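You operate a simulated robot arm through the tools that you are given. There is no shell and no other tool.

The job below is to be done with a simulated robot arm. You get a single attempt, and the scene is never put back.

TASK
Stir the orange cup at speed 3 until the watery layer is gone.
Fine: use the stirrer, lid on; turn it off and put the cup on the green mat. Set down upright: what you pick out.

The check looks at the end state, three seconds after you hand in, the way a careful person would. Anything else that was tipped, shoved, dropped, spilled or broken makes it a failure. Lids that push on must go on centred and level and be pressed home; caps that screw on are set level and turned clockwise until they are tight.

THE ROBOT
A 6-joint arm with a two-finger parallel gripper, fixed in place. Base frame: the origin is on the floor under the middle of its stand, x ahead of it, y to its left, z up; the work surface is at about z = 82. Units: cm, rad, N and s.
With the tool pointing down near the work surface it reaches from about 26 to 68 cm from the base axis. Its first joint turns from -1.152 to 1.152 rad. Payload 2.9 kg.
Tool frame: the origin (TCP) lies between the finger pads and is the grasp point; the fingertips stand 3 cm ahead of it; z points along the fingers, y is the line along which they close. Largest opening 11 cm; finger width 2, thickness 1; the body of the gripper, 4.8 by 11.2 cm, starts 5.5 cm behind the TCP.
Orientation is that of the tool frame in the base frame, as a unit quaternion [w, x, y, z]. With the fingers straight down and closing along the base's y, the tool's x points along the base's -x, its y along +y and its z along -z.

THE INTERFACE
- The arm moves only by the tool play_rows. Its argument "steps" is a list that holds one entry, the list of rows, each a list of 7 numbers: the shift along the tool's x, y, z in cm, then the turn, a rotation vector about the tool's x, y, z in rad, then the finger opening in cm, from 0 to 11. In form: [[[x, y, z, rx, ry, rz, claw], ...]]. A call has 1 to 20 rows; each row shifts and turns the commanded pose from where the row before left it, along the tool's axes as they then stand. A row lasts 0.2 s, in which the tool goes at most 5 cm and 0.15 rad; a call with a longer step from one row to the next is refused whole, and so is a gripper value outside its range. A pose out of reach is approached as far as the arm can. The call stops where the force on the tool passes 70 N (or 10 N more than at its start, if that is more) or the arm is blocked; 0.2 s more then pass. Each finger travels about 10.8 cm/s and halts on what it meets, pressing with about 30 N; the grip force reading is that of the motor and also rises with nothing between the fingers. The clock runs only during rows and for 0.2 s after the last one: add rows that do not move to give the fingers time. The reply holds the time, the measured pose of the TCP, the force on the tool along the base axes, the opening and the grip force, in the units named above and with some noise, with the torque about the TCP (base axes, N m) and any sound that the robot's microphone picked up.
- Cameras (640 x 400 px; columns grow to the right, rows downward): "scene" is fixed at [8.63, 43.64, 139.24]; the picture's right is [-0.71, -0.70, 0.00], its down [-0.34, 0.34, -0.88] and it looks along [0.62, -0.62, -0.48] (base axes); focal length 372 px, centre (320, 200). "wrist" rides on the gripper at [7.2, 1.7, -10.3] in the tool frame; the picture's right is [-0.23, 0.97, 0.00], its down [-0.76, -0.18, -0.62] and it looks along [-0.61, -0.14, 0.78] (tool axes); focal length 222 px, centre (320, 200). There is no depth. A picture from a camera that has moved, and an enlarged one, comes with that camera's place and axes in the base frame and with its lens.
- grab_frame(camera): a new picture of that camera. It takes no simulated time.
- enlarge(camera, box): a new picture of the part [left, top, right, bottom] of that camera's present view, enlarged. It takes no simulated time.
- job_done(): hands the job in; it is judged then, once.

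Nothing tells you positions but the pictures and the camera data. Unless the task says otherwise, let go and move clear before handing in.

The tools are called after "Call:" as name(argument=value, ...) on one line, values as JSON. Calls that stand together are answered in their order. play_rows: Moves the arm, as the interface text tells. Its arguments: {"type":"object","properties":{"steps":{"type":"array"}},"required":["steps"]} The other tools are called the same way: grab_frame (camera) takes a picture; enlarge (camera, box) takes an enlarged picture of a part of a camera's view; job_done () hands the job in.

At the start:

```text
time_s: 0.0
eef_pos: [42.8, -24.88, 114.29]
ee_rot: [0.0, 0.0, 1.0, 0.0]
force: [0.3, -0.3, -0.1]
torque: [-0.03, -0.02, -0.01]
grip_width: 10.96
grip_force: 0.2
```

scene: 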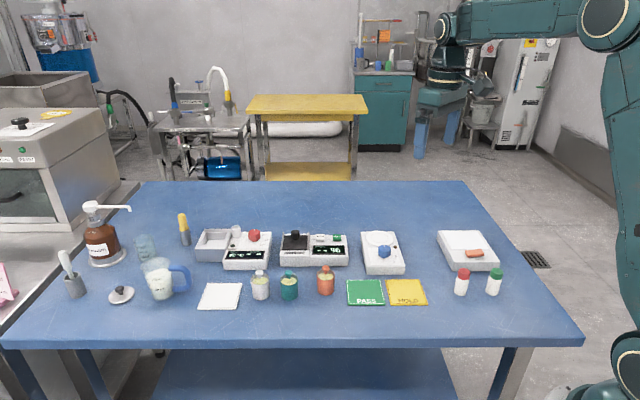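
wrist: 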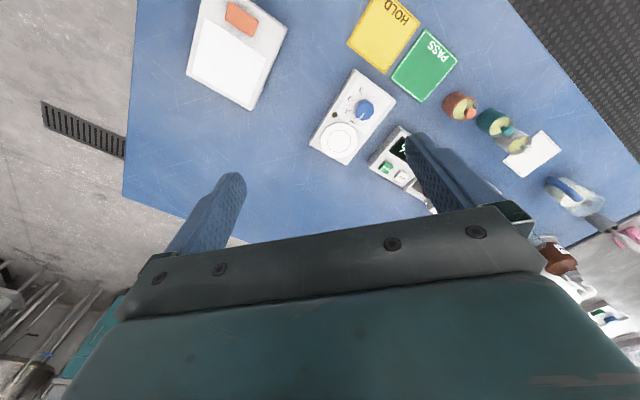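

I see a blue table with several small cups, lids, devices with knobs, and green and yellow mats. I'll look closer at each before moving.

Call:
enlarge(camera="scene", box=[190, 210, 350, 310])

Call:
enlarge(camera="scene", box=[340, 210, 520, 320])

Call:
enlarge(camera="scene", box=[50, 190, 210, 310])

Call:
enlarge(camera="wrist", box=[300, 50, 480, 200])

Call:
enlarge(camera="wrist", box=[430, 70, 610, 220])

```text
4.00 times, centred on (270, 260) of scene
camera zoom: at [8.63, 43.64, 139.24], right [-0.71, -0.7, 0.0], down [-0.34, 0.34, -0.88], along [0.62, -0.62, -0.48], focal length 1490 px, centre (520, -40)
```

zoom: 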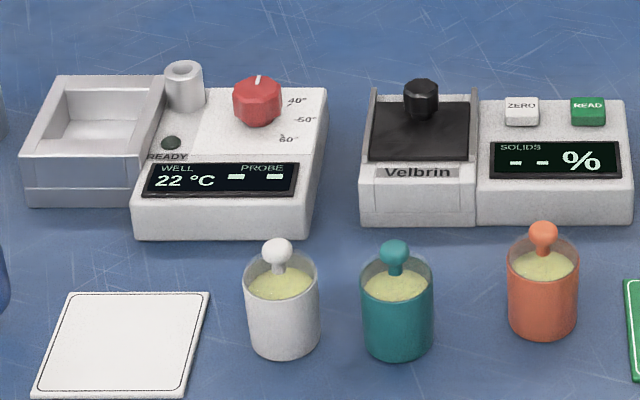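

```text
3.56 times, centred on (430, 265) of scene
camera zoom: at [8.63, 43.64, 139.24], right [-0.71, -0.7, 0.0], down [-0.34, 0.34, -0.88], along [0.62, -0.62, -0.48], focal length 1324 px, centre (-71, -31)
```

zoom: 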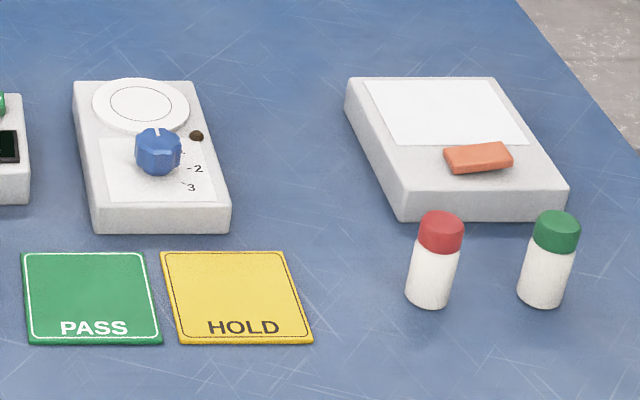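

```text
3.33 times, centred on (130, 250) of scene
camera zoom: at [8.63, 43.64, 139.24], right [-0.71, -0.7, 0.0], down [-0.34, 0.34, -0.88], along [0.62, -0.62, -0.48], focal length 1241 px, centre (953, 33)
```

zoom: 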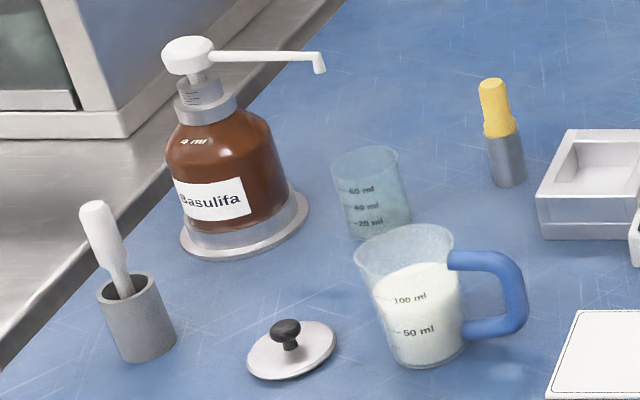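

```text
2.67 times, centred on (390, 125) of wrist
camera zoom: at [35.53, -23.16, 124.58], right [0.23, 0.97, 0.0], down [0.76, -0.18, 0.62], along [0.61, -0.14, -0.78], focal length 592 px, centre (133, 400)
```

zoom: 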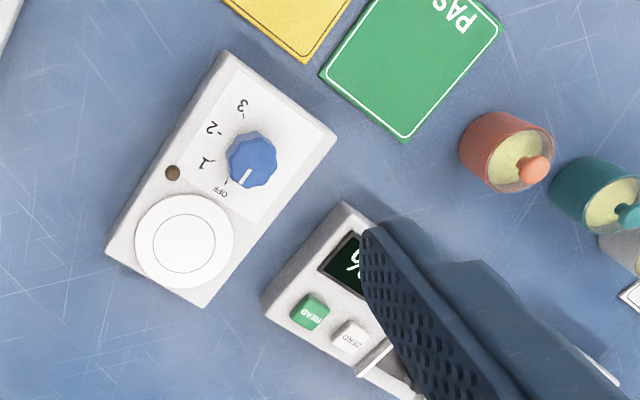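

```text
2.67 times, centred on (520, 145) of wrist
camera zoom: at [35.53, -23.16, 124.58], right [0.23, 0.97, 0.0], down [0.76, -0.18, 0.62], along [0.61, -0.14, -0.78], focal length 592 px, centre (-213, 347)
```

zoom: 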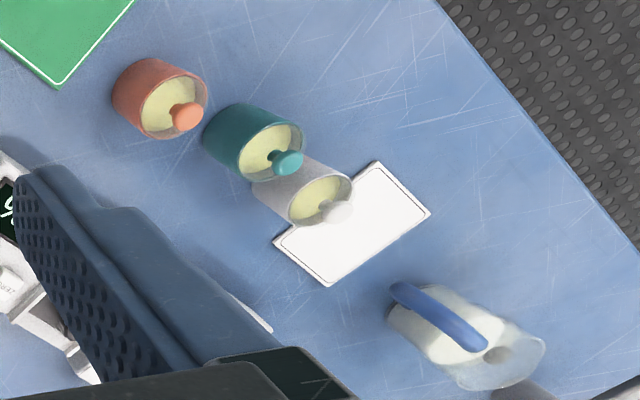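

The orange cup (ball-knob lid already on) is near (52, -2). The stirrer with the blue knob is near (50, -21), and the green PASS mat is near (46, -7). I'll enlarge the cup and the stirrer dial to check details.

Call:
enlarge(camera="scene", box=[310, 258, 342, 298])

Call:
enlarge(camera="scene", box=[358, 228, 406, 278])

Call:
enlarge(camera="wrist", box=[330, 80, 390, 140])

Call:
enlarge(camera="wrist", box=[435, 80, 485, 130])

```text
10.00 times, centred on (326, 278) of scene
camera zoom: at [8.63, 43.64, 139.24], right [-0.71, -0.7, 0.0], down [-0.34, 0.34, -0.88], along [0.62, -0.62, -0.48], focal length 3724 px, centre (260, -580)
```

zoom: 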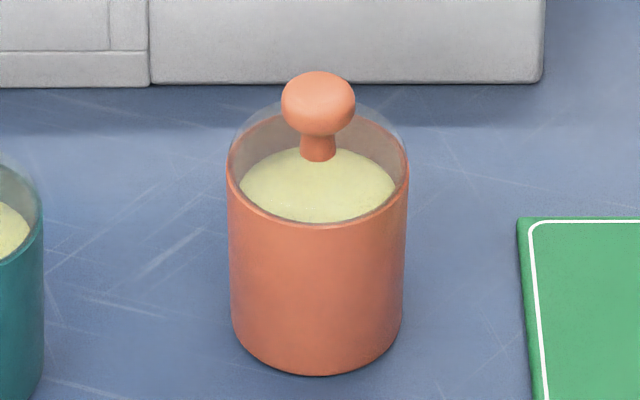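

```text
8.00 times, centred on (382, 253) of scene
camera zoom: at [8.63, 43.64, 139.24], right [-0.71, -0.7, 0.0], down [-0.34, 0.34, -0.88], along [0.62, -0.62, -0.48], focal length 2979 px, centre (-176, -224)
```

zoom: 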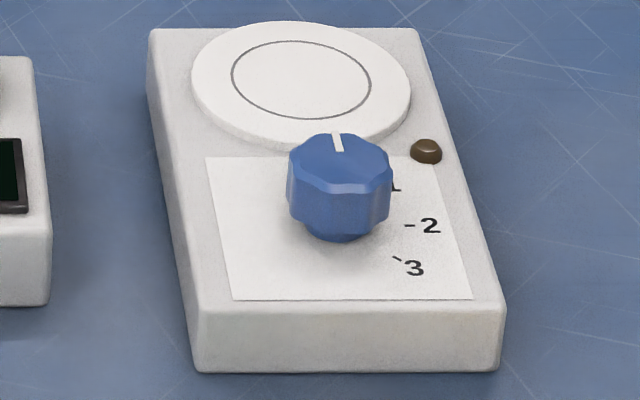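

```text
6.67 times, centred on (360, 110) of wrist
camera zoom: at [35.53, -23.16, 124.58], right [0.23, 0.97, 0.0], down [0.76, -0.18, 0.62], along [0.61, -0.14, -0.78], focal length 1481 px, centre (53, 800)
```

zoom: 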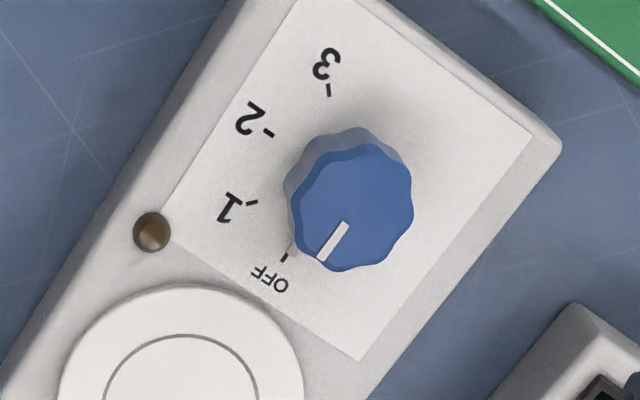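

```text
8.00 times, centred on (460, 105) of wrist
camera zoom: at [35.53, -23.16, 124.58], right [0.23, 0.97, 0.0], down [0.76, -0.18, 0.62], along [0.61, -0.14, -0.78], focal length 1777 px, centre (-800, 960)
```

zoom: 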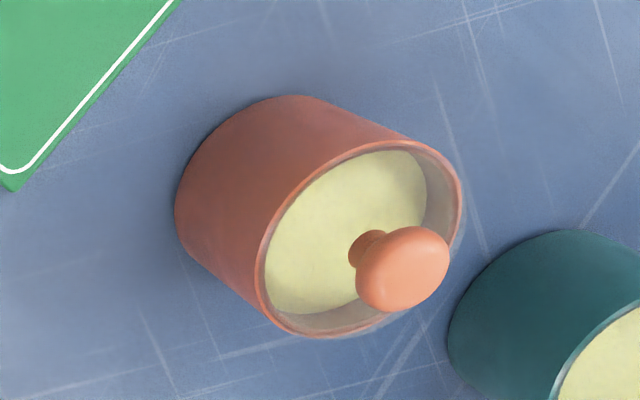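

The orange cup's clear lid is on and seated. The dial runs clockwise from OFF through 1 and 2 to 3, about 135° in total. I'll move to a hover near the orange cup and look from closer.

Call:
play_rows(steps=[[[-0.4, 4, 2, 0, 0, 0, 8], [-0.4, 4, 2, 0, 0, 0, 8], [-0.4, 4, 2, 0, 0, 0, 8], [-0.4, 4, 2, 0, 0, 0, 8], [-0.4, 4, 2, 0, 0, 0, 8], [-0.2, 3.9, 2.3, 0, 0, 0, 8], [0, 0, 0, 0, 0, 0, 8], [0, 0, 0, 0, 0, 0, 8]]])

Call:
grab_frame(camera="wrist")

Call:
grab_frame(camera="scene")

```text
time_s: 1.8
eef_pos: [45.04, -0.91, 101.84]
ee_rot: [0.0, 0.0, 1.0, 0.0]
force: [0.3, 0.6, 0.4]
torque: [0.02, -0.02, 0.03]
grip_width: 8.02
grip_force: 0.1
```

```text
taken
camera wrist: at [37.8, 0.77, 112.17], right [0.23, 0.97, 0.0], down [0.76, -0.18, 0.62], along [0.61, -0.14, -0.78], focal length 222 px, centre (320, 200)
```

wrist: 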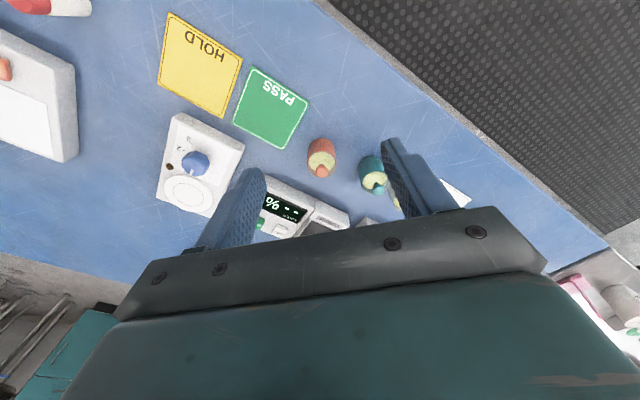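

```text
taken
```

scene: 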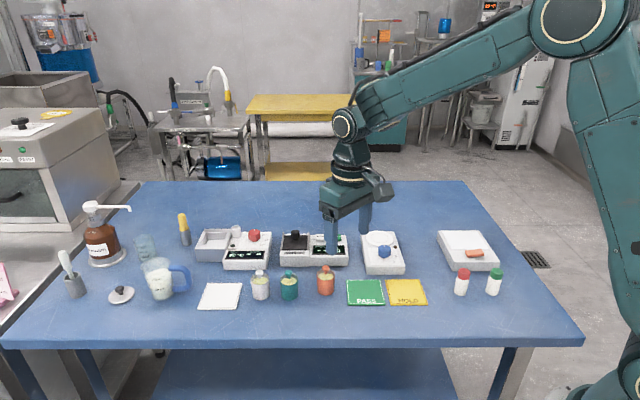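

The wrist camera now sees the orange cup just above picture centre. I'll enlarge it to measure its place and the mat's.

Call:
enlarge(camera="wrist", box=[290, 125, 350, 185])

Call:
enlarge(camera="wrist", box=[150, 90, 310, 220])

```text
6.67 times, centred on (320, 155) of wrist
camera zoom: at [37.8, 0.77, 112.17], right [0.23, 0.97, 0.0], down [0.76, -0.18, 0.62], along [0.61, -0.14, -0.78], focal length 1481 px, centre (320, 500)
```

zoom: 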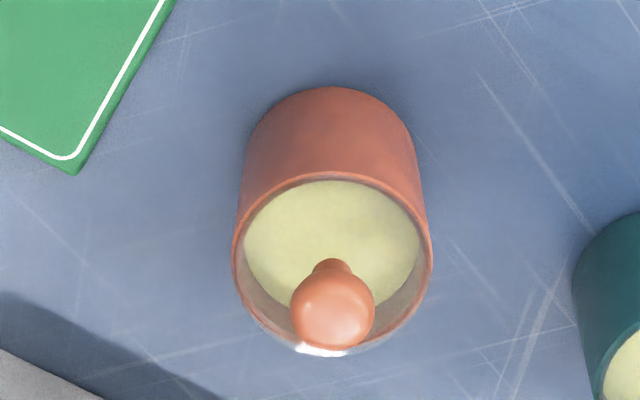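

```text
3.08 times, centred on (230, 155) of wrist
camera zoom: at [37.8, 0.77, 112.17], right [0.23, 0.97, 0.0], down [0.76, -0.18, 0.62], along [0.61, -0.14, -0.78], focal length 684 px, centre (597, 338)
```

zoom: 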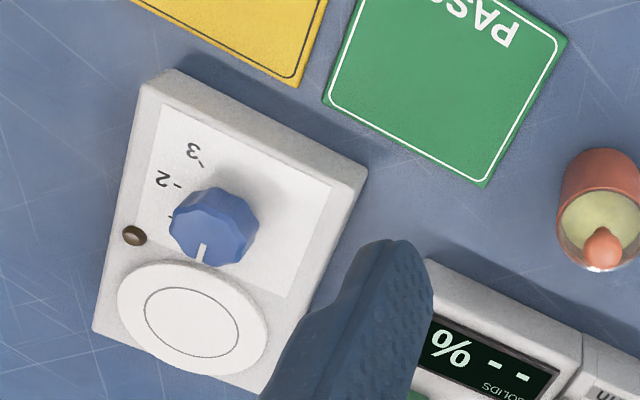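

The cup's axis is at about (52.2, -2.25), its rim is at z ≈ 86.2 and its diameter is about 3.9 cm. I'll move over it, stay above the knob, and check the alignment.

Call:
play_rows(steps=[[[-2.4, -0.45, 1, 0, 0, 0, 6.5], [-2.4, -0.45, 1, 0, 0, 0, 6.5], [-2.33, -0.44, 1, 0, 0, 0, 6.5], [0, 0, 2, 0, 0, 0, 6.5], [0, 0, 2, 0, 0, 0, 6.5], [0, 0, 2, 0, 0, 0, 6.5], [0, 0, 0, 0, 0, 0, 6.5]]])

Call:
grab_frame(camera="wrist")

Call:
enlarge(camera="scene", box=[280, 220, 380, 310])

```text
time_s: 3.4
eef_pos: [52.07, -2.31, 92.84]
ee_rot: [0.0, 0.0, 1.0, 0.0]
force: [0.8, 0.4, 0.6]
torque: [0.0, 0.01, 0.02]
grip_width: 6.52
grip_force: 0.1
```

```text
taken
camera wrist: at [44.97, -0.63, 103.23], right [0.23, 0.97, 0.0], down [0.76, -0.18, 0.62], along [0.61, -0.14, -0.78], focal length 222 px, centre (320, 200)
```

wrist: 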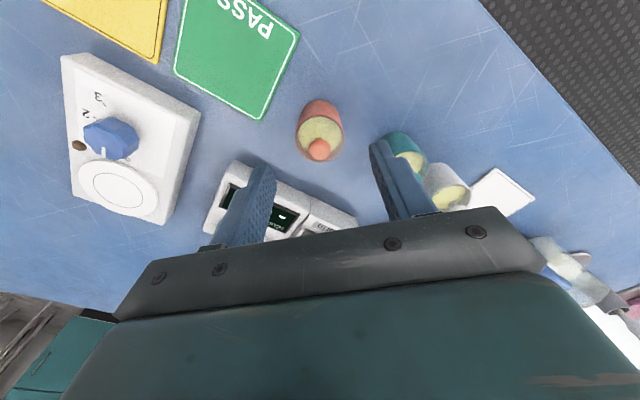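

```text
4.44 times, centred on (330, 265) of scene
camera zoom: at [8.63, 43.64, 139.24], right [-0.71, -0.7, 0.0], down [-0.34, 0.34, -0.88], along [0.62, -0.62, -0.48], focal length 1655 px, centre (276, -89)
```

zoom: 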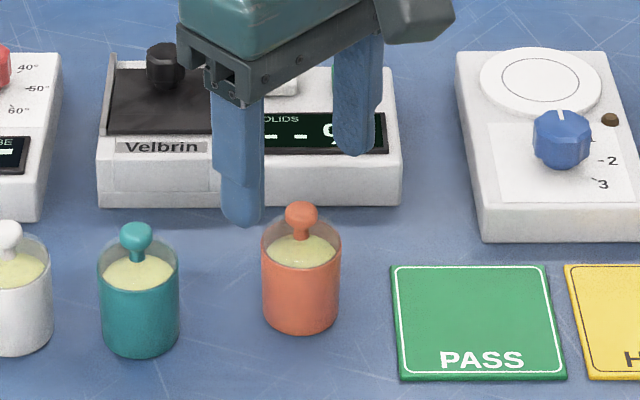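

The gripper is now above the cup. I'll enlarge the wrist view for a last alignment check before going down.

Call:
enlarge(camera="wrist", box=[280, 85, 360, 175])

```text
4.44 times, centred on (320, 130) of wrist
camera zoom: at [44.97, -0.63, 103.23], right [0.23, 0.97, 0.0], down [0.76, -0.18, 0.62], along [0.61, -0.14, -0.78], focal length 987 px, centre (320, 511)
```

zoom: 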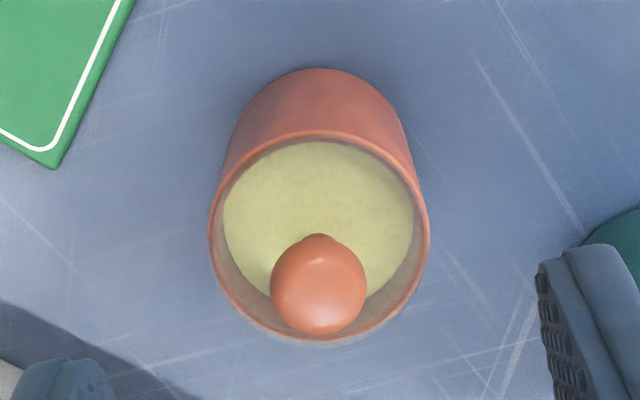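

The alignment is good, with the cup axis at (52.1, -2.25). I'll descend around the cup and close the fingers.

Call:
play_rows(steps=[[[0, 0.05, 1.5, 0, 0, 0, 6.5], [0, 0, 1.5, 0, 0, 0, 6.5], [0, 0, 1.5, 0, 0, 0, 6.5], [0, 0, 1.5, 0, 0, 0, 6.5], [0, 0, 1.2, 0, 0, 0, 6.5], [0, 0, 0, 0, 0, 0, 6.5], [0, 0, 0, 0, 0, 0, 5.5], [0, 0, 0, 0, 0, 0, 4.8], [0, 0, 0, 0, 0, 0, 4.3], [0, 0, 0, 0, 0, 0, 4.0], [0, 0, 0, 0, 0, 0, 3.7], [0, 0, 0, 0, 0, 0, 3.4], [0, 0, 0, 0, 0, 0, 3.4]]])

Call:
enlarge(camera="scene", box=[280, 220, 380, 310])

```text
time_s: 6.2
eef_pos: [52.06, -2.04, 85.75]
ee_rot: [0.001, -0.001, 1.0, 0.0]
force: [0.4, 0.2, -1.0]
torque: [0.01, 0.0, 0.03]
grip_width: 3.83
grip_force: 30.3
```

```text
4.44 times, centred on (330, 265) of scene
camera zoom: at [8.63, 43.64, 139.24], right [-0.71, -0.7, 0.0], down [-0.34, 0.34, -0.88], along [0.62, -0.62, -0.48], focal length 1655 px, centre (276, -89)
```

zoom: 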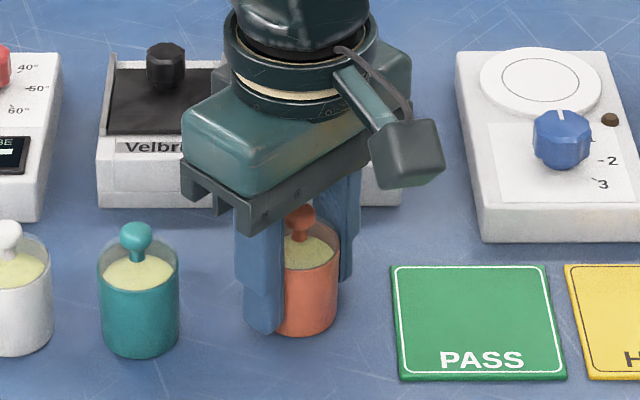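

The cup is gripped at a width of 3.83 cm. I'll lift it straight up and move to a point beside the stirrer where the wrist camera can measure the plate.

Call:
play_rows(steps=[[[0, 0, -1, 0, 0, 0, 3.4], [0, 0, -2, 0, 0, 0, 3.4], [0, 0, -2, 0, 0, 0, 3.4], [0, 0, -2, 0, 0, 0, 3.4], [0, 0, -2, 0, 0, 0, 3.4], [0, 0, -2, 0, 0, 0, 3.4], [1, -2, 0, 0, 0, 0, 3.4], [1, -2, 0, 0, 0, 0, 3.4], [1, -2, 0, 0, 0, 0, 3.4], [1, -2, 0, 0, 0, 0, 3.4], [1, -2, 0, 0, 0, 0, 3.4], [0, 0, 0, 0, 0, 0, 3.4]]])

Call:
grab_frame(camera="wrist")

Call:
grab_frame(camera="scene")

```text
time_s: 8.8
eef_pos: [46.94, -12.3, 96.82]
ee_rot: [0.0, 0.0, 1.0, -0.001]
force: [-0.1, -0.4, -1.3]
torque: [0.0, 0.0, 0.02]
grip_width: 3.85
grip_force: 29.7
```

```text
taken
camera wrist: at [39.74, -10.64, 107.17], right [0.23, 0.97, 0.0], down [0.76, -0.18, 0.62], along [0.61, -0.14, -0.78], focal length 222 px, centre (320, 200)
```

wrist: 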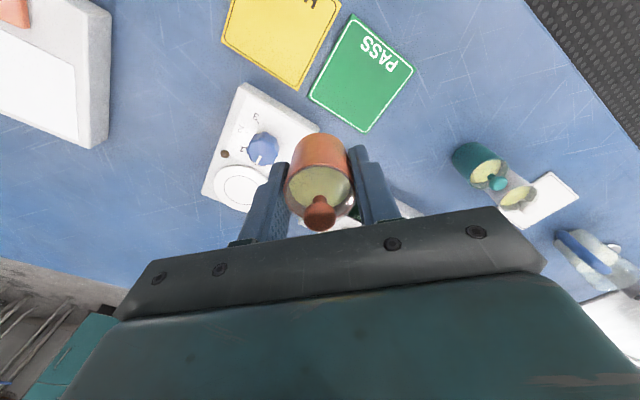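

```text
taken
```

scene: 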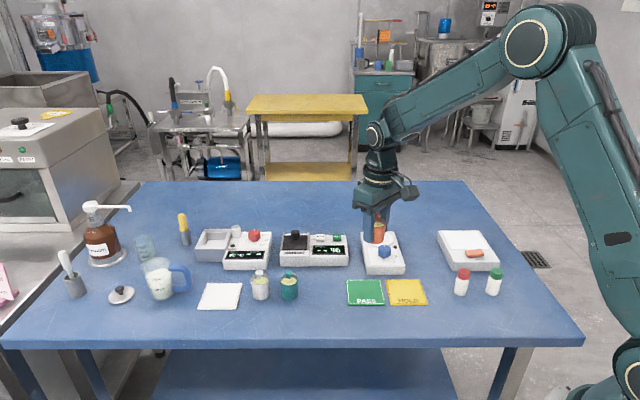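

Call:
enlarge(camera="wrist", box=[190, 75, 330, 225])

Call:
enlarge(camera="scene", box=[350, 205, 420, 285])

```text
2.67 times, centred on (260, 150) of wrist
camera zoom: at [39.74, -10.64, 107.17], right [0.23, 0.97, 0.0], down [0.76, -0.18, 0.62], along [0.61, -0.14, -0.78], focal length 592 px, centre (480, 333)
```

zoom: 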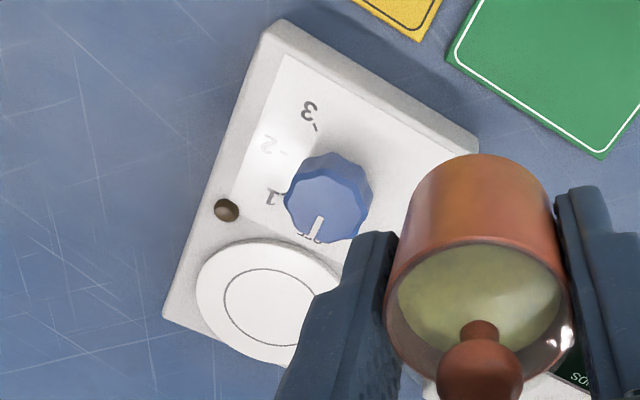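

```text
5.00 times, centred on (385, 245) of scene
camera zoom: at [8.63, 43.64, 139.24], right [-0.71, -0.7, 0.0], down [-0.34, 0.34, -0.88], along [0.62, -0.62, -0.48], focal length 1862 px, centre (-5, -25)
```

zoom: 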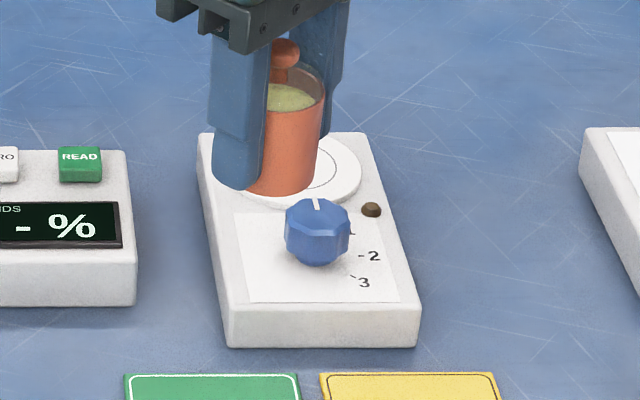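

The stirrer plate is at about (53.2, -23.5) with its top near z ≈ 85. I'll carry the cup over it and partway down, then check the centring before touching.

Call:
play_rows(steps=[[[-1, -1.9, 0, 0, 0, 0, 3.4], [-1, -1.9, 0, 0, 0, 0, 3.4], [-1, -1.9, 0, 0, 0, 0, 3.4], [-1, -1.9, 0, 0, 0, 0, 3.4], [-1, -1.9, 0, 0, 0, 0, 3.4], [-1.2, -1.7, 0, 0, 0, 0, 3.4], [0, 0, 1.5, 0, 0, 0, 3.4], [0, 0, 1.5, 0, 0, 0, 3.4], [0, 0, 1.5, 0, 0, 0, 3.4], [0, 0, 1.5, 0, 0, 0, 3.4], [0, 0, 0.5, 0, 0, 0, 3.4], [0, 0, 0, 0, 0, 0, 3.4]]])

Call:
enlarge(camera="scene", box=[350, 205, 420, 285])

Call:
grab_frame(camera="wrist")

```text
time_s: 11.4
eef_pos: [53.14, -23.43, 90.22]
ee_rot: [0.001, 0.0, 1.0, 0.001]
force: [0.0, -0.4, -1.3]
torque: [-0.02, -0.01, 0.02]
grip_width: 3.87
grip_force: 29.6
```

```text
5.00 times, centred on (385, 245) of scene
camera zoom: at [8.63, 43.64, 139.24], right [-0.71, -0.7, 0.0], down [-0.34, 0.34, -0.88], along [0.62, -0.62, -0.48], focal length 1862 px, centre (-5, -25)
```

zoom: 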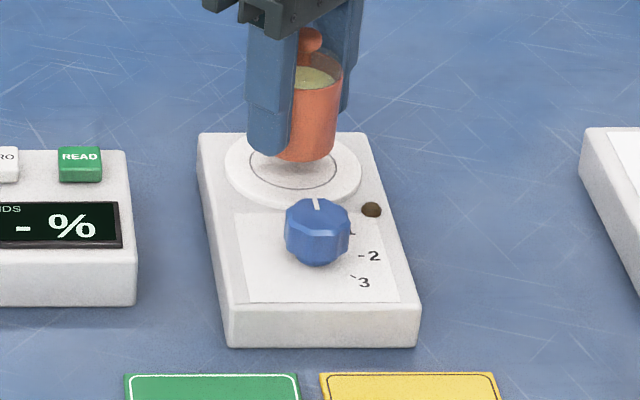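

```text
taken
camera wrist: at [46.0, -21.79, 100.53], right [0.23, 0.97, 0.0], down [0.76, -0.18, 0.62], along [0.61, -0.14, -0.78], focal length 222 px, centre (320, 200)
```

wrist: 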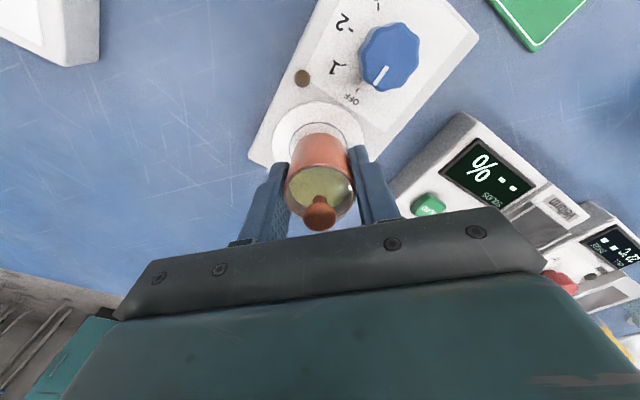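

From the scene camera the cup looks nearly centred over the plate. I'll check the wrist view before setting it down.

Call:
enlarge(camera="wrist", box=[260, 90, 380, 200])

```text
3.64 times, centred on (320, 145) of wrist
camera zoom: at [46.0, -21.79, 100.53], right [0.23, 0.97, 0.0], down [0.76, -0.18, 0.62], along [0.61, -0.14, -0.78], focal length 808 px, centre (320, 400)
```

zoom: 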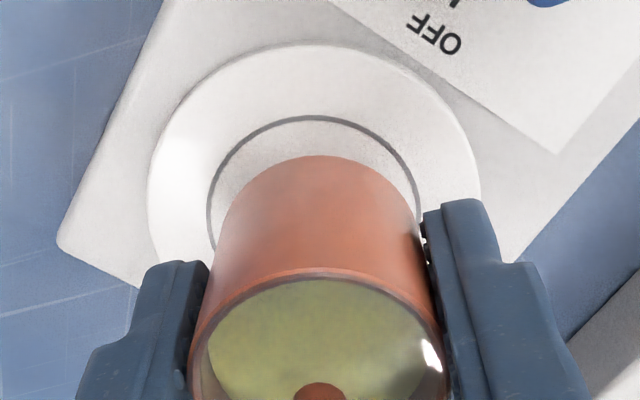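

The cup is centred over the plate within about 1–2 mm. I'll lower it in small steps and watch for contact.

Call:
play_rows(steps=[[[0, -0.1, 0.5, 0, 0, 0, 3.4], [0, 0, 0.5, 0, 0, 0, 3.4], [0, 0, 0.1, 0, 0, 0, 3.4], [0, 0, 0.1, 0, 0, 0, 3.4], [0, 0, 0, 0, 0, 0, 3.4]]])

```text
time_s: 12.6
eef_pos: [53.32, -23.51, 89.07]
ee_rot: [0.0, 0.0, 1.0, 0.001]
force: [0.5, 0.6, -0.7]
torque: [-0.01, 0.0, -0.02]
grip_width: 3.86
grip_force: 29.8
```

Call:
play_rows(steps=[[[0, 0, 0.1, 0, 0, 0, 3.4], [0, 0, 0.1, 0, 0, 0, 3.4], [0, 0, 0, 0, 0, 0, 3.4]]])

Call:
enlarge(camera="scene", box=[355, 215, 405, 265])

```text
time_s: 13.4
eef_pos: [53.33, -23.55, 88.85]
ee_rot: [0.001, -0.001, 1.0, 0.0]
force: [1.2, -0.2, 0.0]
torque: [0.0, -0.08, 0.02]
grip_width: 3.85
grip_force: 30.2
```

```text
8.00 times, centred on (380, 240) of scene
camera zoom: at [8.63, 43.64, 139.24], right [-0.71, -0.7, 0.0], down [-0.34, 0.34, -0.88], along [0.62, -0.62, -0.48], focal length 2979 px, centre (-160, -120)
```

zoom: 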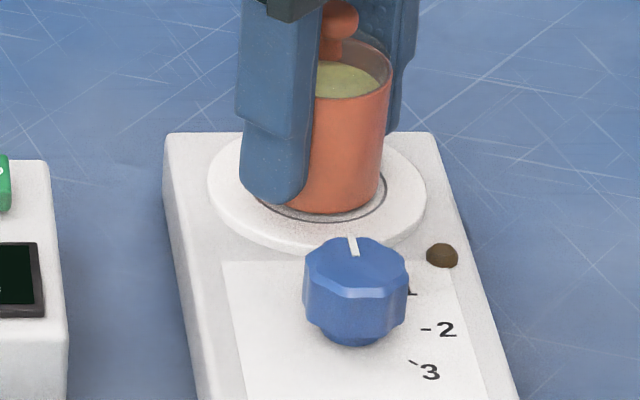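

The force reading rose from about -1.3 to 0 N, so the cup is nearly down on the plate. I'll take a couple more small steps.

Call:
play_rows(steps=[[[0, 0, 0.08, 0, 0, 0, 3.4], [0, 0, 0, 0, 0, 0, 3.4]]])

```text
time_s: 14.0
eef_pos: [53.31, -23.57, 88.84]
ee_rot: [0.0, 0.0, 1.0, 0.0]
force: [-0.4, 0.4, -0.6]
torque: [0.02, 0.0, 0.04]
grip_width: 3.82
grip_force: 30.2
```

Call:
play_rows(steps=[[[0, 0, 0.1, 0, 0, 0, 3.4], [0, 0, 0, 0, 0, 0, 3.4]]])

Call:
enlarge(camera="scene", box=[365, 225, 395, 250])

```text
time_s: 14.6
eef_pos: [53.25, -23.58, 88.71]
ee_rot: [0.0, 0.0, 1.0, 0.0]
force: [-0.8, -0.8, 1.5]
torque: [-0.05, 0.02, 0.01]
grip_width: 3.86
grip_force: 30.0
```

```text
16.00 times, centred on (380, 238) of scene
camera zoom: at [8.63, 43.64, 139.24], right [-0.71, -0.7, 0.0], down [-0.34, 0.34, -0.88], along [0.62, -0.62, -0.48], focal length 5958 px, centre (-640, -400)
```

zoom: 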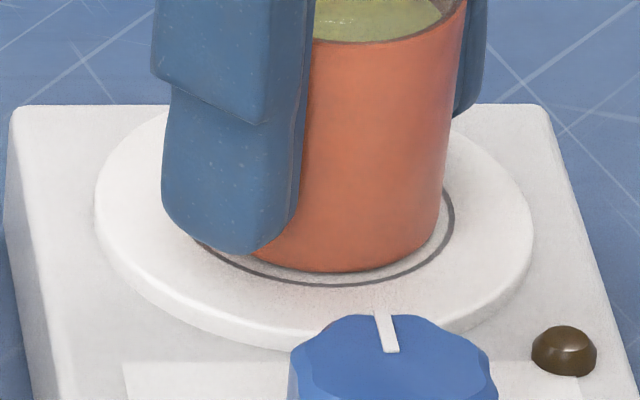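

Force reached about +1.5 N, which suggests contact. I'll press one more millimetre to confirm it.

Call:
play_rows(steps=[[[0, 0, 0.1, 0, 0, 0, 3.4], [0, 0, 0, 0, 0, 0, 3.4]]])

```text
time_s: 15.2
eef_pos: [53.33, -23.58, 88.58]
ee_rot: [0.001, 0.0, 1.0, 0.001]
force: [-2.5, -0.5, 9.1]
torque: [0.02, 0.15, 0.0]
grip_width: 3.84
grip_force: 29.7
```

Contact is confirmed at 9 N. I'll ease back, open the fingers and lift straight up clear of the cup.

Call:
play_rows(steps=[[[0, 0, -0.1, 0, 0, 0, 3.4], [0, 0, 0, 0, 0, 0, 3.8], [0, 0, 0, 0, 0, 0, 4.2], [0, 0, 0, 0, 0, 0, 4.8], [0, 0, 0, 0, 0, 0, 5.6], [0, 0, 0, 0, 0, 0, 6.0], [0, 0, -1, 0, 0, 0, 6.0], [0, 0, -2, 0, 0, 0, 6.0], [0, 0, -2, 0, 0, 0, 6.0], [0, 0, -2, 0, 0, 0, 6.0], [0, 0, -2, 0, 0, 0, 6.0], [0, 0, -2, 0, 0, 0, 6.0], [0, 0, 0, 0, 0, 0, 6.0]]])

Call:
grab_frame(camera="wrist")

Call:
enlarge(camera="scene", box=[355, 215, 405, 265])

```text
time_s: 18.0
eef_pos: [53.21, -23.58, 99.69]
ee_rot: [0.0, -0.001, 1.0, 0.001]
force: [-0.1, 0.1, 1.8]
torque: [0.01, -0.02, 0.02]
grip_width: 6.0
grip_force: 0.1
```

```text
taken
camera wrist: at [45.97, -21.85, 110.06], right [0.23, 0.97, 0.0], down [0.76, -0.18, 0.62], along [0.61, -0.14, -0.78], focal length 222 px, centre (320, 200)
```

wrist: 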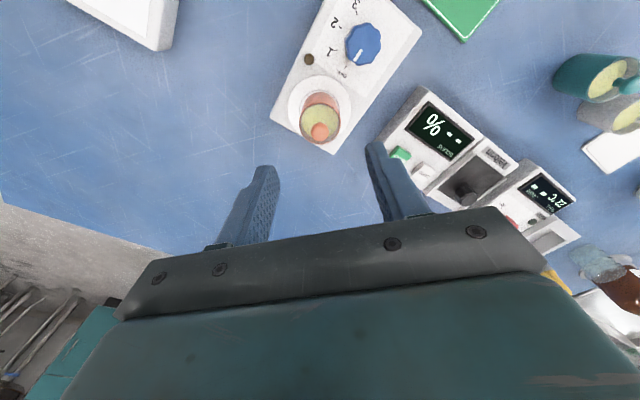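

```text
8.00 times, centred on (380, 240) of scene
camera zoom: at [8.63, 43.64, 139.24], right [-0.71, -0.7, 0.0], down [-0.34, 0.34, -0.88], along [0.62, -0.62, -0.48], focal length 2979 px, centre (-160, -120)
```

zoom: 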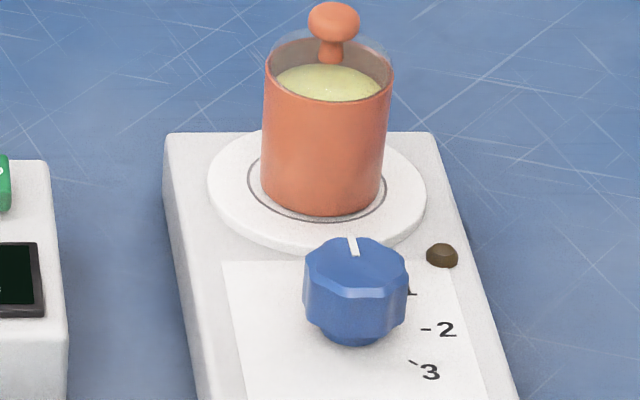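

The cup stands upright and centred on the stirrer plate. Next I'll measure the knob.

Call:
enlarge(camera="wrist", box=[280, 0, 420, 150])

Call:
enlarge(camera="scene", box=[368, 240, 402, 268])

```text
2.67 times, centred on (350, 75) of wrist
camera zoom: at [45.97, -21.85, 110.06], right [0.23, 0.97, 0.0], down [0.76, -0.18, 0.62], along [0.61, -0.14, -0.78], focal length 592 px, centre (240, 533)
```

zoom: 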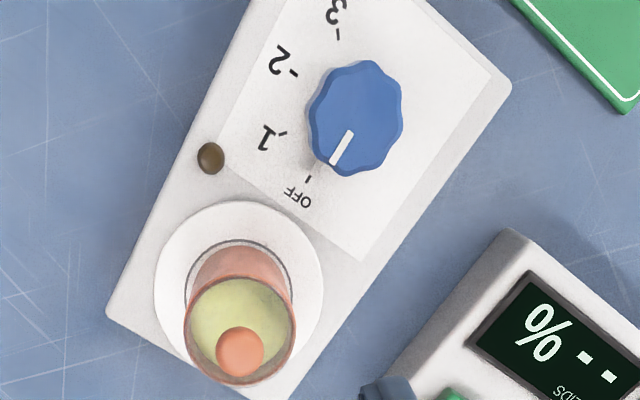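

```text
14.29 times, centred on (385, 254) of scene
camera zoom: at [8.63, 43.64, 139.24], right [-0.71, -0.7, 0.0], down [-0.34, 0.34, -0.88], along [0.62, -0.62, -0.48], focal length 5320 px, centre (-609, -571)
```

zoom: 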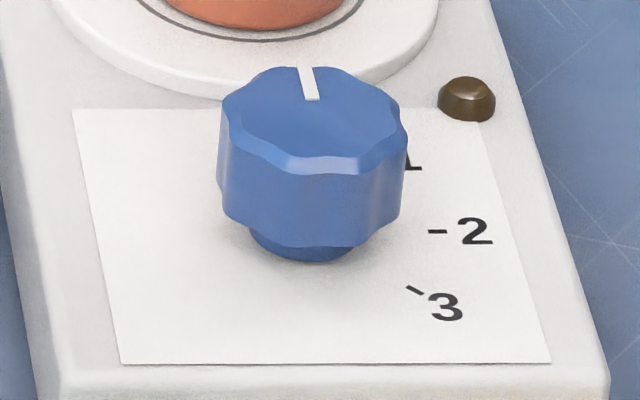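

The knob's axis is at about (48.3, -18.45) with its top near z ≈ 86.7. It needs 135° clockwise from OFF to 3. I'll move above it and test in free air whether the wrist can turn +135°.

Call:
play_rows(steps=[[[2.45, 2.55, 0, 0, 0, 0, 5.0], [2.46, 2.58, 0, 0, 0, 0, 5.0], [0, 0, 0, 0, 0, 0, 5.0], [0, 0, 0, 0, 0, 0.147, 5.0], [0, 0, 0, 0, 0, 0.147, 5.0], [0, 0, 0, 0, 0, 0.147, 5.0], [0, 0, 0, 0, 0, 0.147, 5.0], [0, 0, 0, 0, 0, 0.147, 5.0], [0, 0, 0, 0, 0, 0.147, 5.0], [0, 0, 0, 0, 0, 0.147, 5.0], [0, 0, 0, 0, 0, 0.147, 5.0], [0, 0, 0, 0, 0, 0.147, 5.0], [0, 0, 0, 0, 0, 0.147, 5.0], [0, 0, 0, 0, 0, 0.147, 5.0], [0, 0, 0, 0, 0, 0.147, 5.0], [0, 0, 0, 0, 0, 0.147, 5.0], [0, 0, 0, 0, 0, 0.147, 5.0], [0, 0, 0, 0, 0, 0.147, 5.0], [0, 0, 0, 0, 0, 0.147, 5.0], [0, 0, 0, 0, 0, 0, 5.0]]])

Call:
grab_frame(camera="wrist")

```text
time_s: 22.2
eef_pos: [48.35, -18.44, 99.7]
ee_rot: [0.0, 0.923, 0.385, 0.0]
force: [-0.7, -0.2, -1.2]
torque: [-0.01, -0.03, 0.0]
grip_width: 5.04
grip_force: 0.1
```

```text
taken
camera wrist: at [54.72, -14.48, 109.96], right [0.53, -0.85, 0.0], down [-0.66, -0.41, 0.62], along [-0.53, -0.33, -0.78], focal length 222 px, centre (320, 200)
```

wrist: 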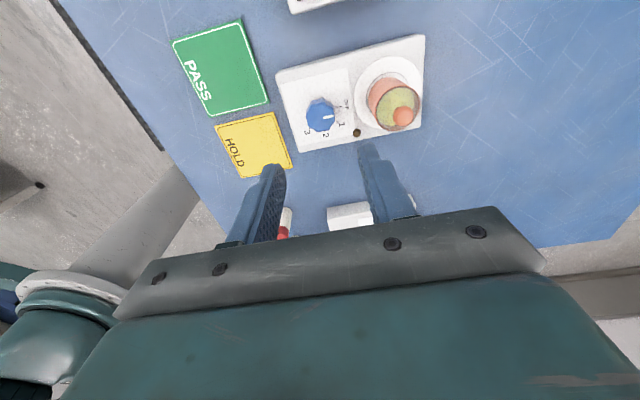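

The full 135° turn is within reach, and this orientation gives a clear view of both the knob and the cup. I'll refine the knob position from here.

Call:
enlarge(camera="wrist", box=[270, 60, 440, 160])

Call:
enlarge(camera="wrist", box=[370, 70, 430, 140])

```text
3.76 times, centred on (355, 110) of wrist
camera zoom: at [54.72, -14.48, 109.96], right [0.53, -0.85, 0.0], down [-0.66, -0.41, 0.62], along [-0.53, -0.33, -0.78], focal length 836 px, centre (188, 539)
```

zoom: 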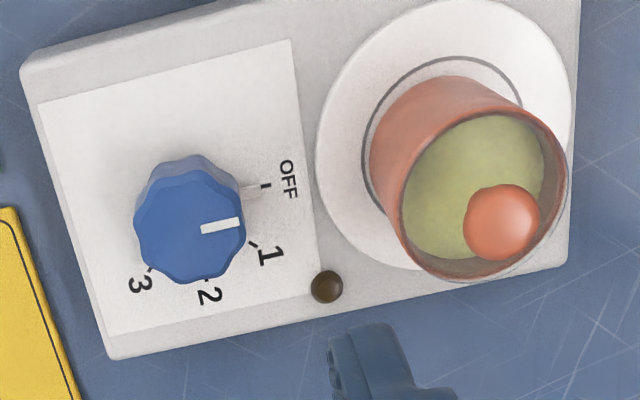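

```text
5.71 times, centred on (400, 105) of wrist
camera zoom: at [54.72, -14.48, 109.96], right [0.53, -0.85, 0.0], down [-0.66, -0.41, 0.62], along [-0.53, -0.33, -0.78], focal length 1269 px, centre (-137, 743)
```

zoom: 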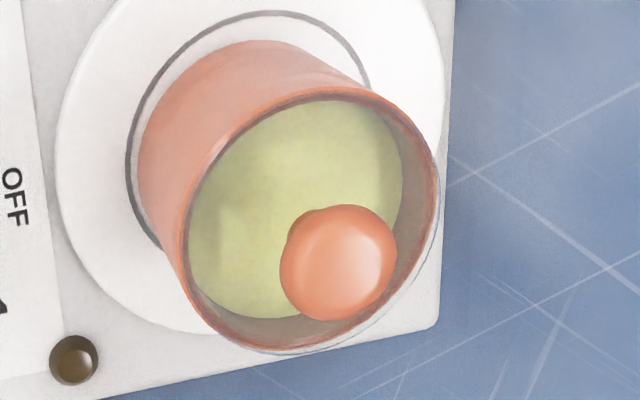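

The knob axis is confirmed at (48.3, -18.5). I'll turn back to the starting orientation and descend partway over the knob with the fingers slightly open.

Call:
play_rows(steps=[[[0, 0, 0, 0, 0, -0.147, 5.0], [0, 0, 0, 0, 0, -0.147, 5.0], [0, 0, 0, 0, 0, -0.147, 5.0], [0, 0, 0, 0, 0, -0.147, 5.0], [0, 0, 0, 0, 0, -0.147, 5.0], [0, 0, 0, 0, 0, -0.147, 5.0], [0, 0, 0, 0, 0, -0.147, 5.0], [0, 0, 0, 0, 0, -0.147, 5.0], [0, 0, 0, 0, 0, -0.147, 5.0], [0, 0, 0, 0, 0, -0.147, 5.0], [0, 0, 0, 0, 0, -0.147, 5.0], [0, 0, 0, 0, 0, -0.147, 5.0], [0, 0, 0, 0, 0, -0.147, 5.0], [0, 0, 0, 0, 0, -0.147, 5.0], [0, 0, 0, 0, 0, -0.147, 5.0], [0, 0, 0, 0, 0, -0.147, 5.0], [0.05, -0.05, 2, 0, 0, 0, 5.0], [0, 0, 2, 0, 0, 0, 5.0], [0, 0, 2, 0, 0, 0, 5.0], [0, 0, 0, 0, 0, 0, 5.0]]])

Call:
grab_frame(camera="wrist")

Call:
enlarge(camera="scene", box=[350, 210, 420, 280])

```text
time_s: 26.4
eef_pos: [48.15, -18.35, 93.62]
ee_rot: [0.0, -0.001, 1.0, 0.0]
force: [-0.3, -0.3, 0.0]
torque: [0.0, 0.01, 0.0]
grip_width: 5.0
grip_force: 0.1
```

```text
taken
camera wrist: at [41.05, -16.76, 103.94], right [0.23, 0.97, 0.0], down [0.76, -0.18, 0.62], along [0.61, -0.14, -0.78], focal length 222 px, centre (320, 200)
```

wrist: 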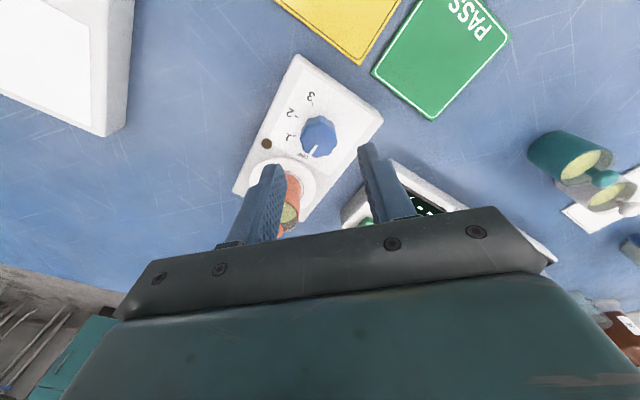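

```text
5.71 times, centred on (385, 245) of scene
camera zoom: at [8.63, 43.64, 139.24], right [-0.71, -0.7, 0.0], down [-0.34, 0.34, -0.88], along [0.62, -0.62, -0.48], focal length 2128 px, centre (-51, -57)
```

zoom: 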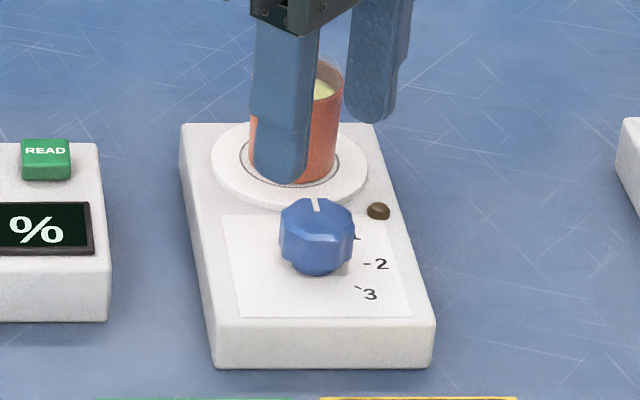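

The gripper is centred over the knob. I'll descend so the fingertips straddle it and close gently.

Call:
play_rows(steps=[[[0, 0, 1.5, 0, 0, 0, 5.0], [0, 0, 1.5, 0, 0, 0, 5.0], [0, 0, 1.5, 0, 0, 0, 5.0], [0, 0, 0.8, 0, 0, 0, 5.0], [0, 0, 0.4, 0, 0, 0, 5.0], [0, 0, 0, 0, 0, 0, 5.0]]])

Call:
enlarge(camera="scene", box=[350, 210, 420, 280])

Call:
enlarge(camera="wrist", box=[220, 90, 420, 240])

```text
time_s: 27.8
eef_pos: [48.39, -18.38, 87.91]
ee_rot: [0.001, 0.0, 1.0, 0.001]
force: [0.1, 0.1, -0.8]
torque: [0.04, -0.02, 0.01]
grip_width: 4.99
grip_force: 0.2
```

```text
5.71 times, centred on (385, 245) of scene
camera zoom: at [8.63, 43.64, 139.24], right [-0.71, -0.7, 0.0], down [-0.34, 0.34, -0.88], along [0.62, -0.62, -0.48], focal length 2128 px, centre (-51, -57)
```

zoom: 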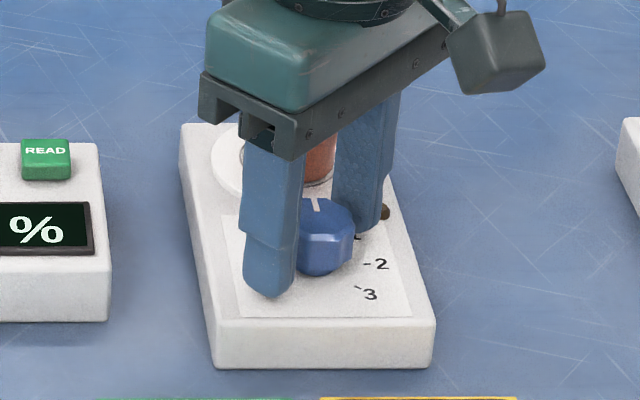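

```text
2.67 times, centred on (320, 165) of wrist
camera zoom: at [41.13, -16.76, 98.34], right [0.23, 0.97, 0.0], down [0.76, -0.18, 0.62], along [0.61, -0.14, -0.78], focal length 592 px, centre (320, 293)
```

zoom: 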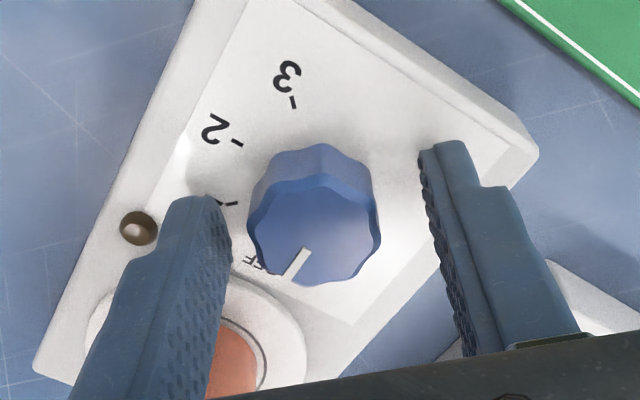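

The fingers straddle the knob. I'll close on it now.

Call:
play_rows(steps=[[[0, 0, 0, 0, 0, 0, 4.2], [0, 0, 0, 0, 0, 0, 3.6], [0, 0, 0, 0, 0, 0, 3.2], [0, 0, 0, 0, 0, 0, 2.9], [0, 0, 0, 0, 0, 0, 2.6], [0, 0, 0, 0, 0, 0, 2.4], [0, 0, 0, 0, 0, 0, 2.4]]])

Call:
enlarge(camera="wrist", box=[220, 90, 420, 240])

```text
time_s: 29.4
eef_pos: [48.32, -18.49, 88.08]
ee_rot: [0.0, 0.002, 1.0, -0.001]
force: [-0.1, -10.1, -2.2]
torque: [-0.21, -0.01, 0.02]
grip_width: 2.95
grip_force: 45.4
```

```text
2.67 times, centred on (320, 165) of wrist
camera zoom: at [41.13, -16.84, 98.35], right [0.23, 0.97, 0.0], down [0.76, -0.18, 0.62], along [0.61, -0.14, -0.78], focal length 592 px, centre (320, 293)
```

zoom: 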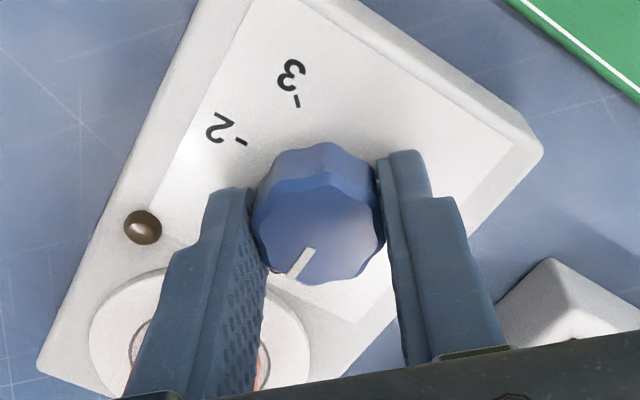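

The knob is gripped at 2.95 cm but with a 10 N sideways load, so I'm slightly off-centre. I'll shift a little to relieve it.

Call:
play_rows(steps=[[[0, -0.08, 0, 0, 0, 0, 2.6], [0, 0, 0, 0, 0, 0, 2.6]]])

```text
time_s: 30.0
eef_pos: [48.3, -18.52, 88.07]
ee_rot: [-0.001, -0.001, 1.0, 0.0]
force: [-0.9, -5.7, -3.2]
torque: [-0.29, -0.57, -0.02]
grip_width: 2.98
grip_force: 44.8
```

Call:
play_rows(steps=[[[0, -0.08, 0, 0, 0, 0, 2.8], [0, 0, 0, 0, 0, 0, 2.8]]])

Call:
enlarge(camera="scene", box=[350, 210, 420, 280])

```text
time_s: 30.6
eef_pos: [48.28, -18.67, 88.12]
ee_rot: [0.0, 0.0, 1.0, 0.001]
force: [-3.5, 0.1, 0.2]
torque: [-0.04, -0.74, -0.01]
grip_width: 2.95
grip_force: 45.2
```

```text
5.71 times, centred on (385, 245) of scene
camera zoom: at [8.62, 43.64, 139.25], right [-0.71, -0.7, 0.0], down [-0.34, 0.34, -0.88], along [0.62, -0.62, -0.48], focal length 2128 px, centre (-51, -57)
```

zoom: 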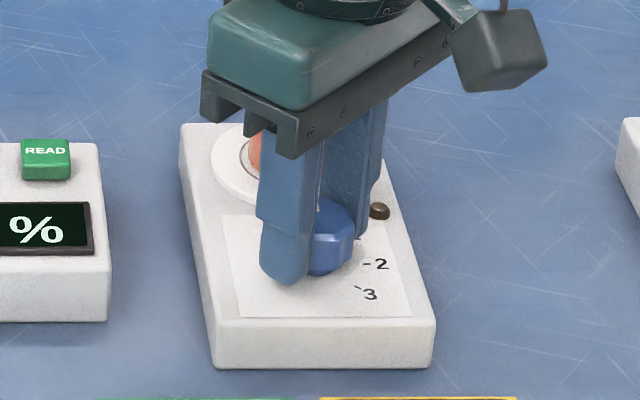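

The load is balanced now. I'll start turning clockwise with a small test turn and check that the pointer follows.

Call:
play_rows(steps=[[[0, 0, 0, 0, 0, 0.1, 2.8], [0, 0, 0, 0, 0, 0.1, 2.8], [0, 0, 0, 0, 0, 0, 2.8]]])

Call:
enlarge(camera="wrist", box=[220, 90, 420, 240])

```text
time_s: 31.4
eef_pos: [48.37, -18.58, 88.13]
ee_rot: [0.0, 0.1, 0.995, 0.0]
force: [-2.6, 1.3, 6.5]
torque: [0.14, 0.38, 0.02]
grip_width: 2.95
grip_force: 45.5
```

```text
2.67 times, centred on (320, 165) of wrist
camera zoom: at [41.62, -15.48, 98.36], right [0.42, 0.91, 0.0], down [0.71, -0.33, 0.62], along [0.57, -0.26, -0.78], focal length 592 px, centre (320, 293)
```

zoom: 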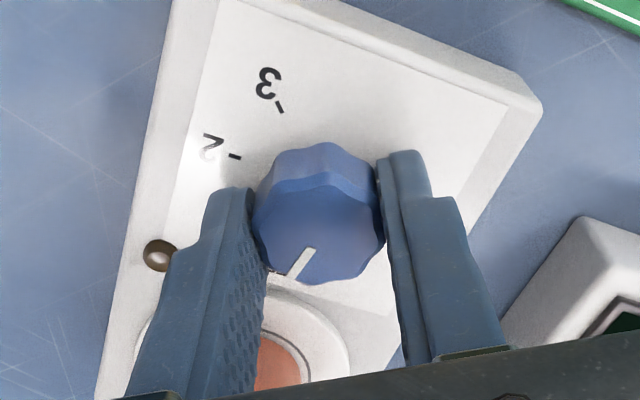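

The knob follows the gripper. I'll continue to 135° in total, which should be speed 3.

Call:
play_rows(steps=[[[0, 0, 0, 0, 0, 0.1437, 2.8], [0, 0, 0, 0, 0, 0.1437, 2.8], [0, 0, 0, 0, 0, 0.1437, 2.8], [0, 0, 0, 0, 0, 0.1437, 2.8], [0, 0, 0, 0, 0, 0.1437, 2.8], [0, 0, 0, 0, 0, 0.1437, 2.8], [0, 0, 0, 0, 0, 0.1437, 2.8], [0, 0, 0, 0, 0, 0.1437, 2.8], [0, 0, 0, 0, 0, 0.1437, 2.8], [0, 0, 0, 0, 0, 0.1437, 2.8], [0, 0, 0, 0, 0, 0.1437, 2.8], [0, 0, 0, 0, 0, 0.1437, 2.8], [0, 0, 0, 0, 0, 0.1437, 2.8], [0, 0, 0, 0, 0, 0.1437, 2.8], [0, 0, 0, 0, 0, 0.1437, 2.8]]])

Call:
grab_frame(camera="wrist")

Call:
enlarge(camera="scene", box=[350, 210, 420, 280])

```text
time_s: 34.6
eef_pos: [48.17, -18.61, 88.07]
ee_rot: [0.0, 0.924, 0.382, -0.002]
force: [-20.1, -1.3, 24.3]
torque: [0.07, 0.11, 0.33]
grip_width: 2.96
grip_force: 45.0
```

```text
taken
camera wrist: at [54.6, -14.69, 98.32], right [0.53, -0.85, 0.0], down [-0.66, -0.41, 0.62], along [-0.53, -0.33, -0.78], focal length 222 px, centre (320, 200)
```

wrist: 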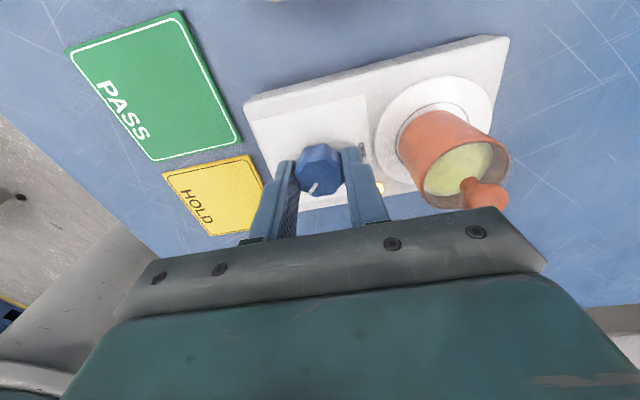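

```text
5.71 times, centred on (385, 245) of scene
camera zoom: at [8.54, 43.65, 139.25], right [-0.71, -0.7, 0.0], down [-0.34, 0.34, -0.88], along [0.62, -0.62, -0.48], focal length 2128 px, centre (-51, -57)
```

zoom: 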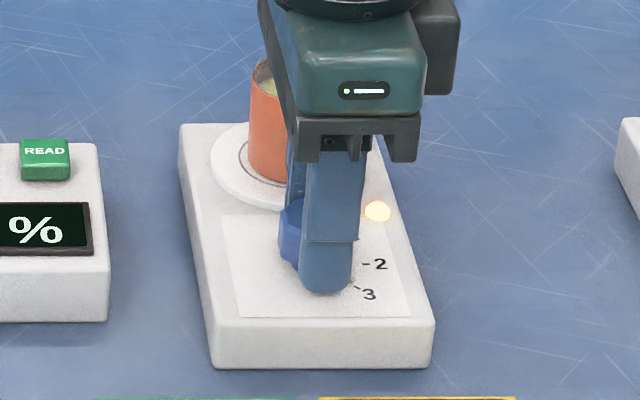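

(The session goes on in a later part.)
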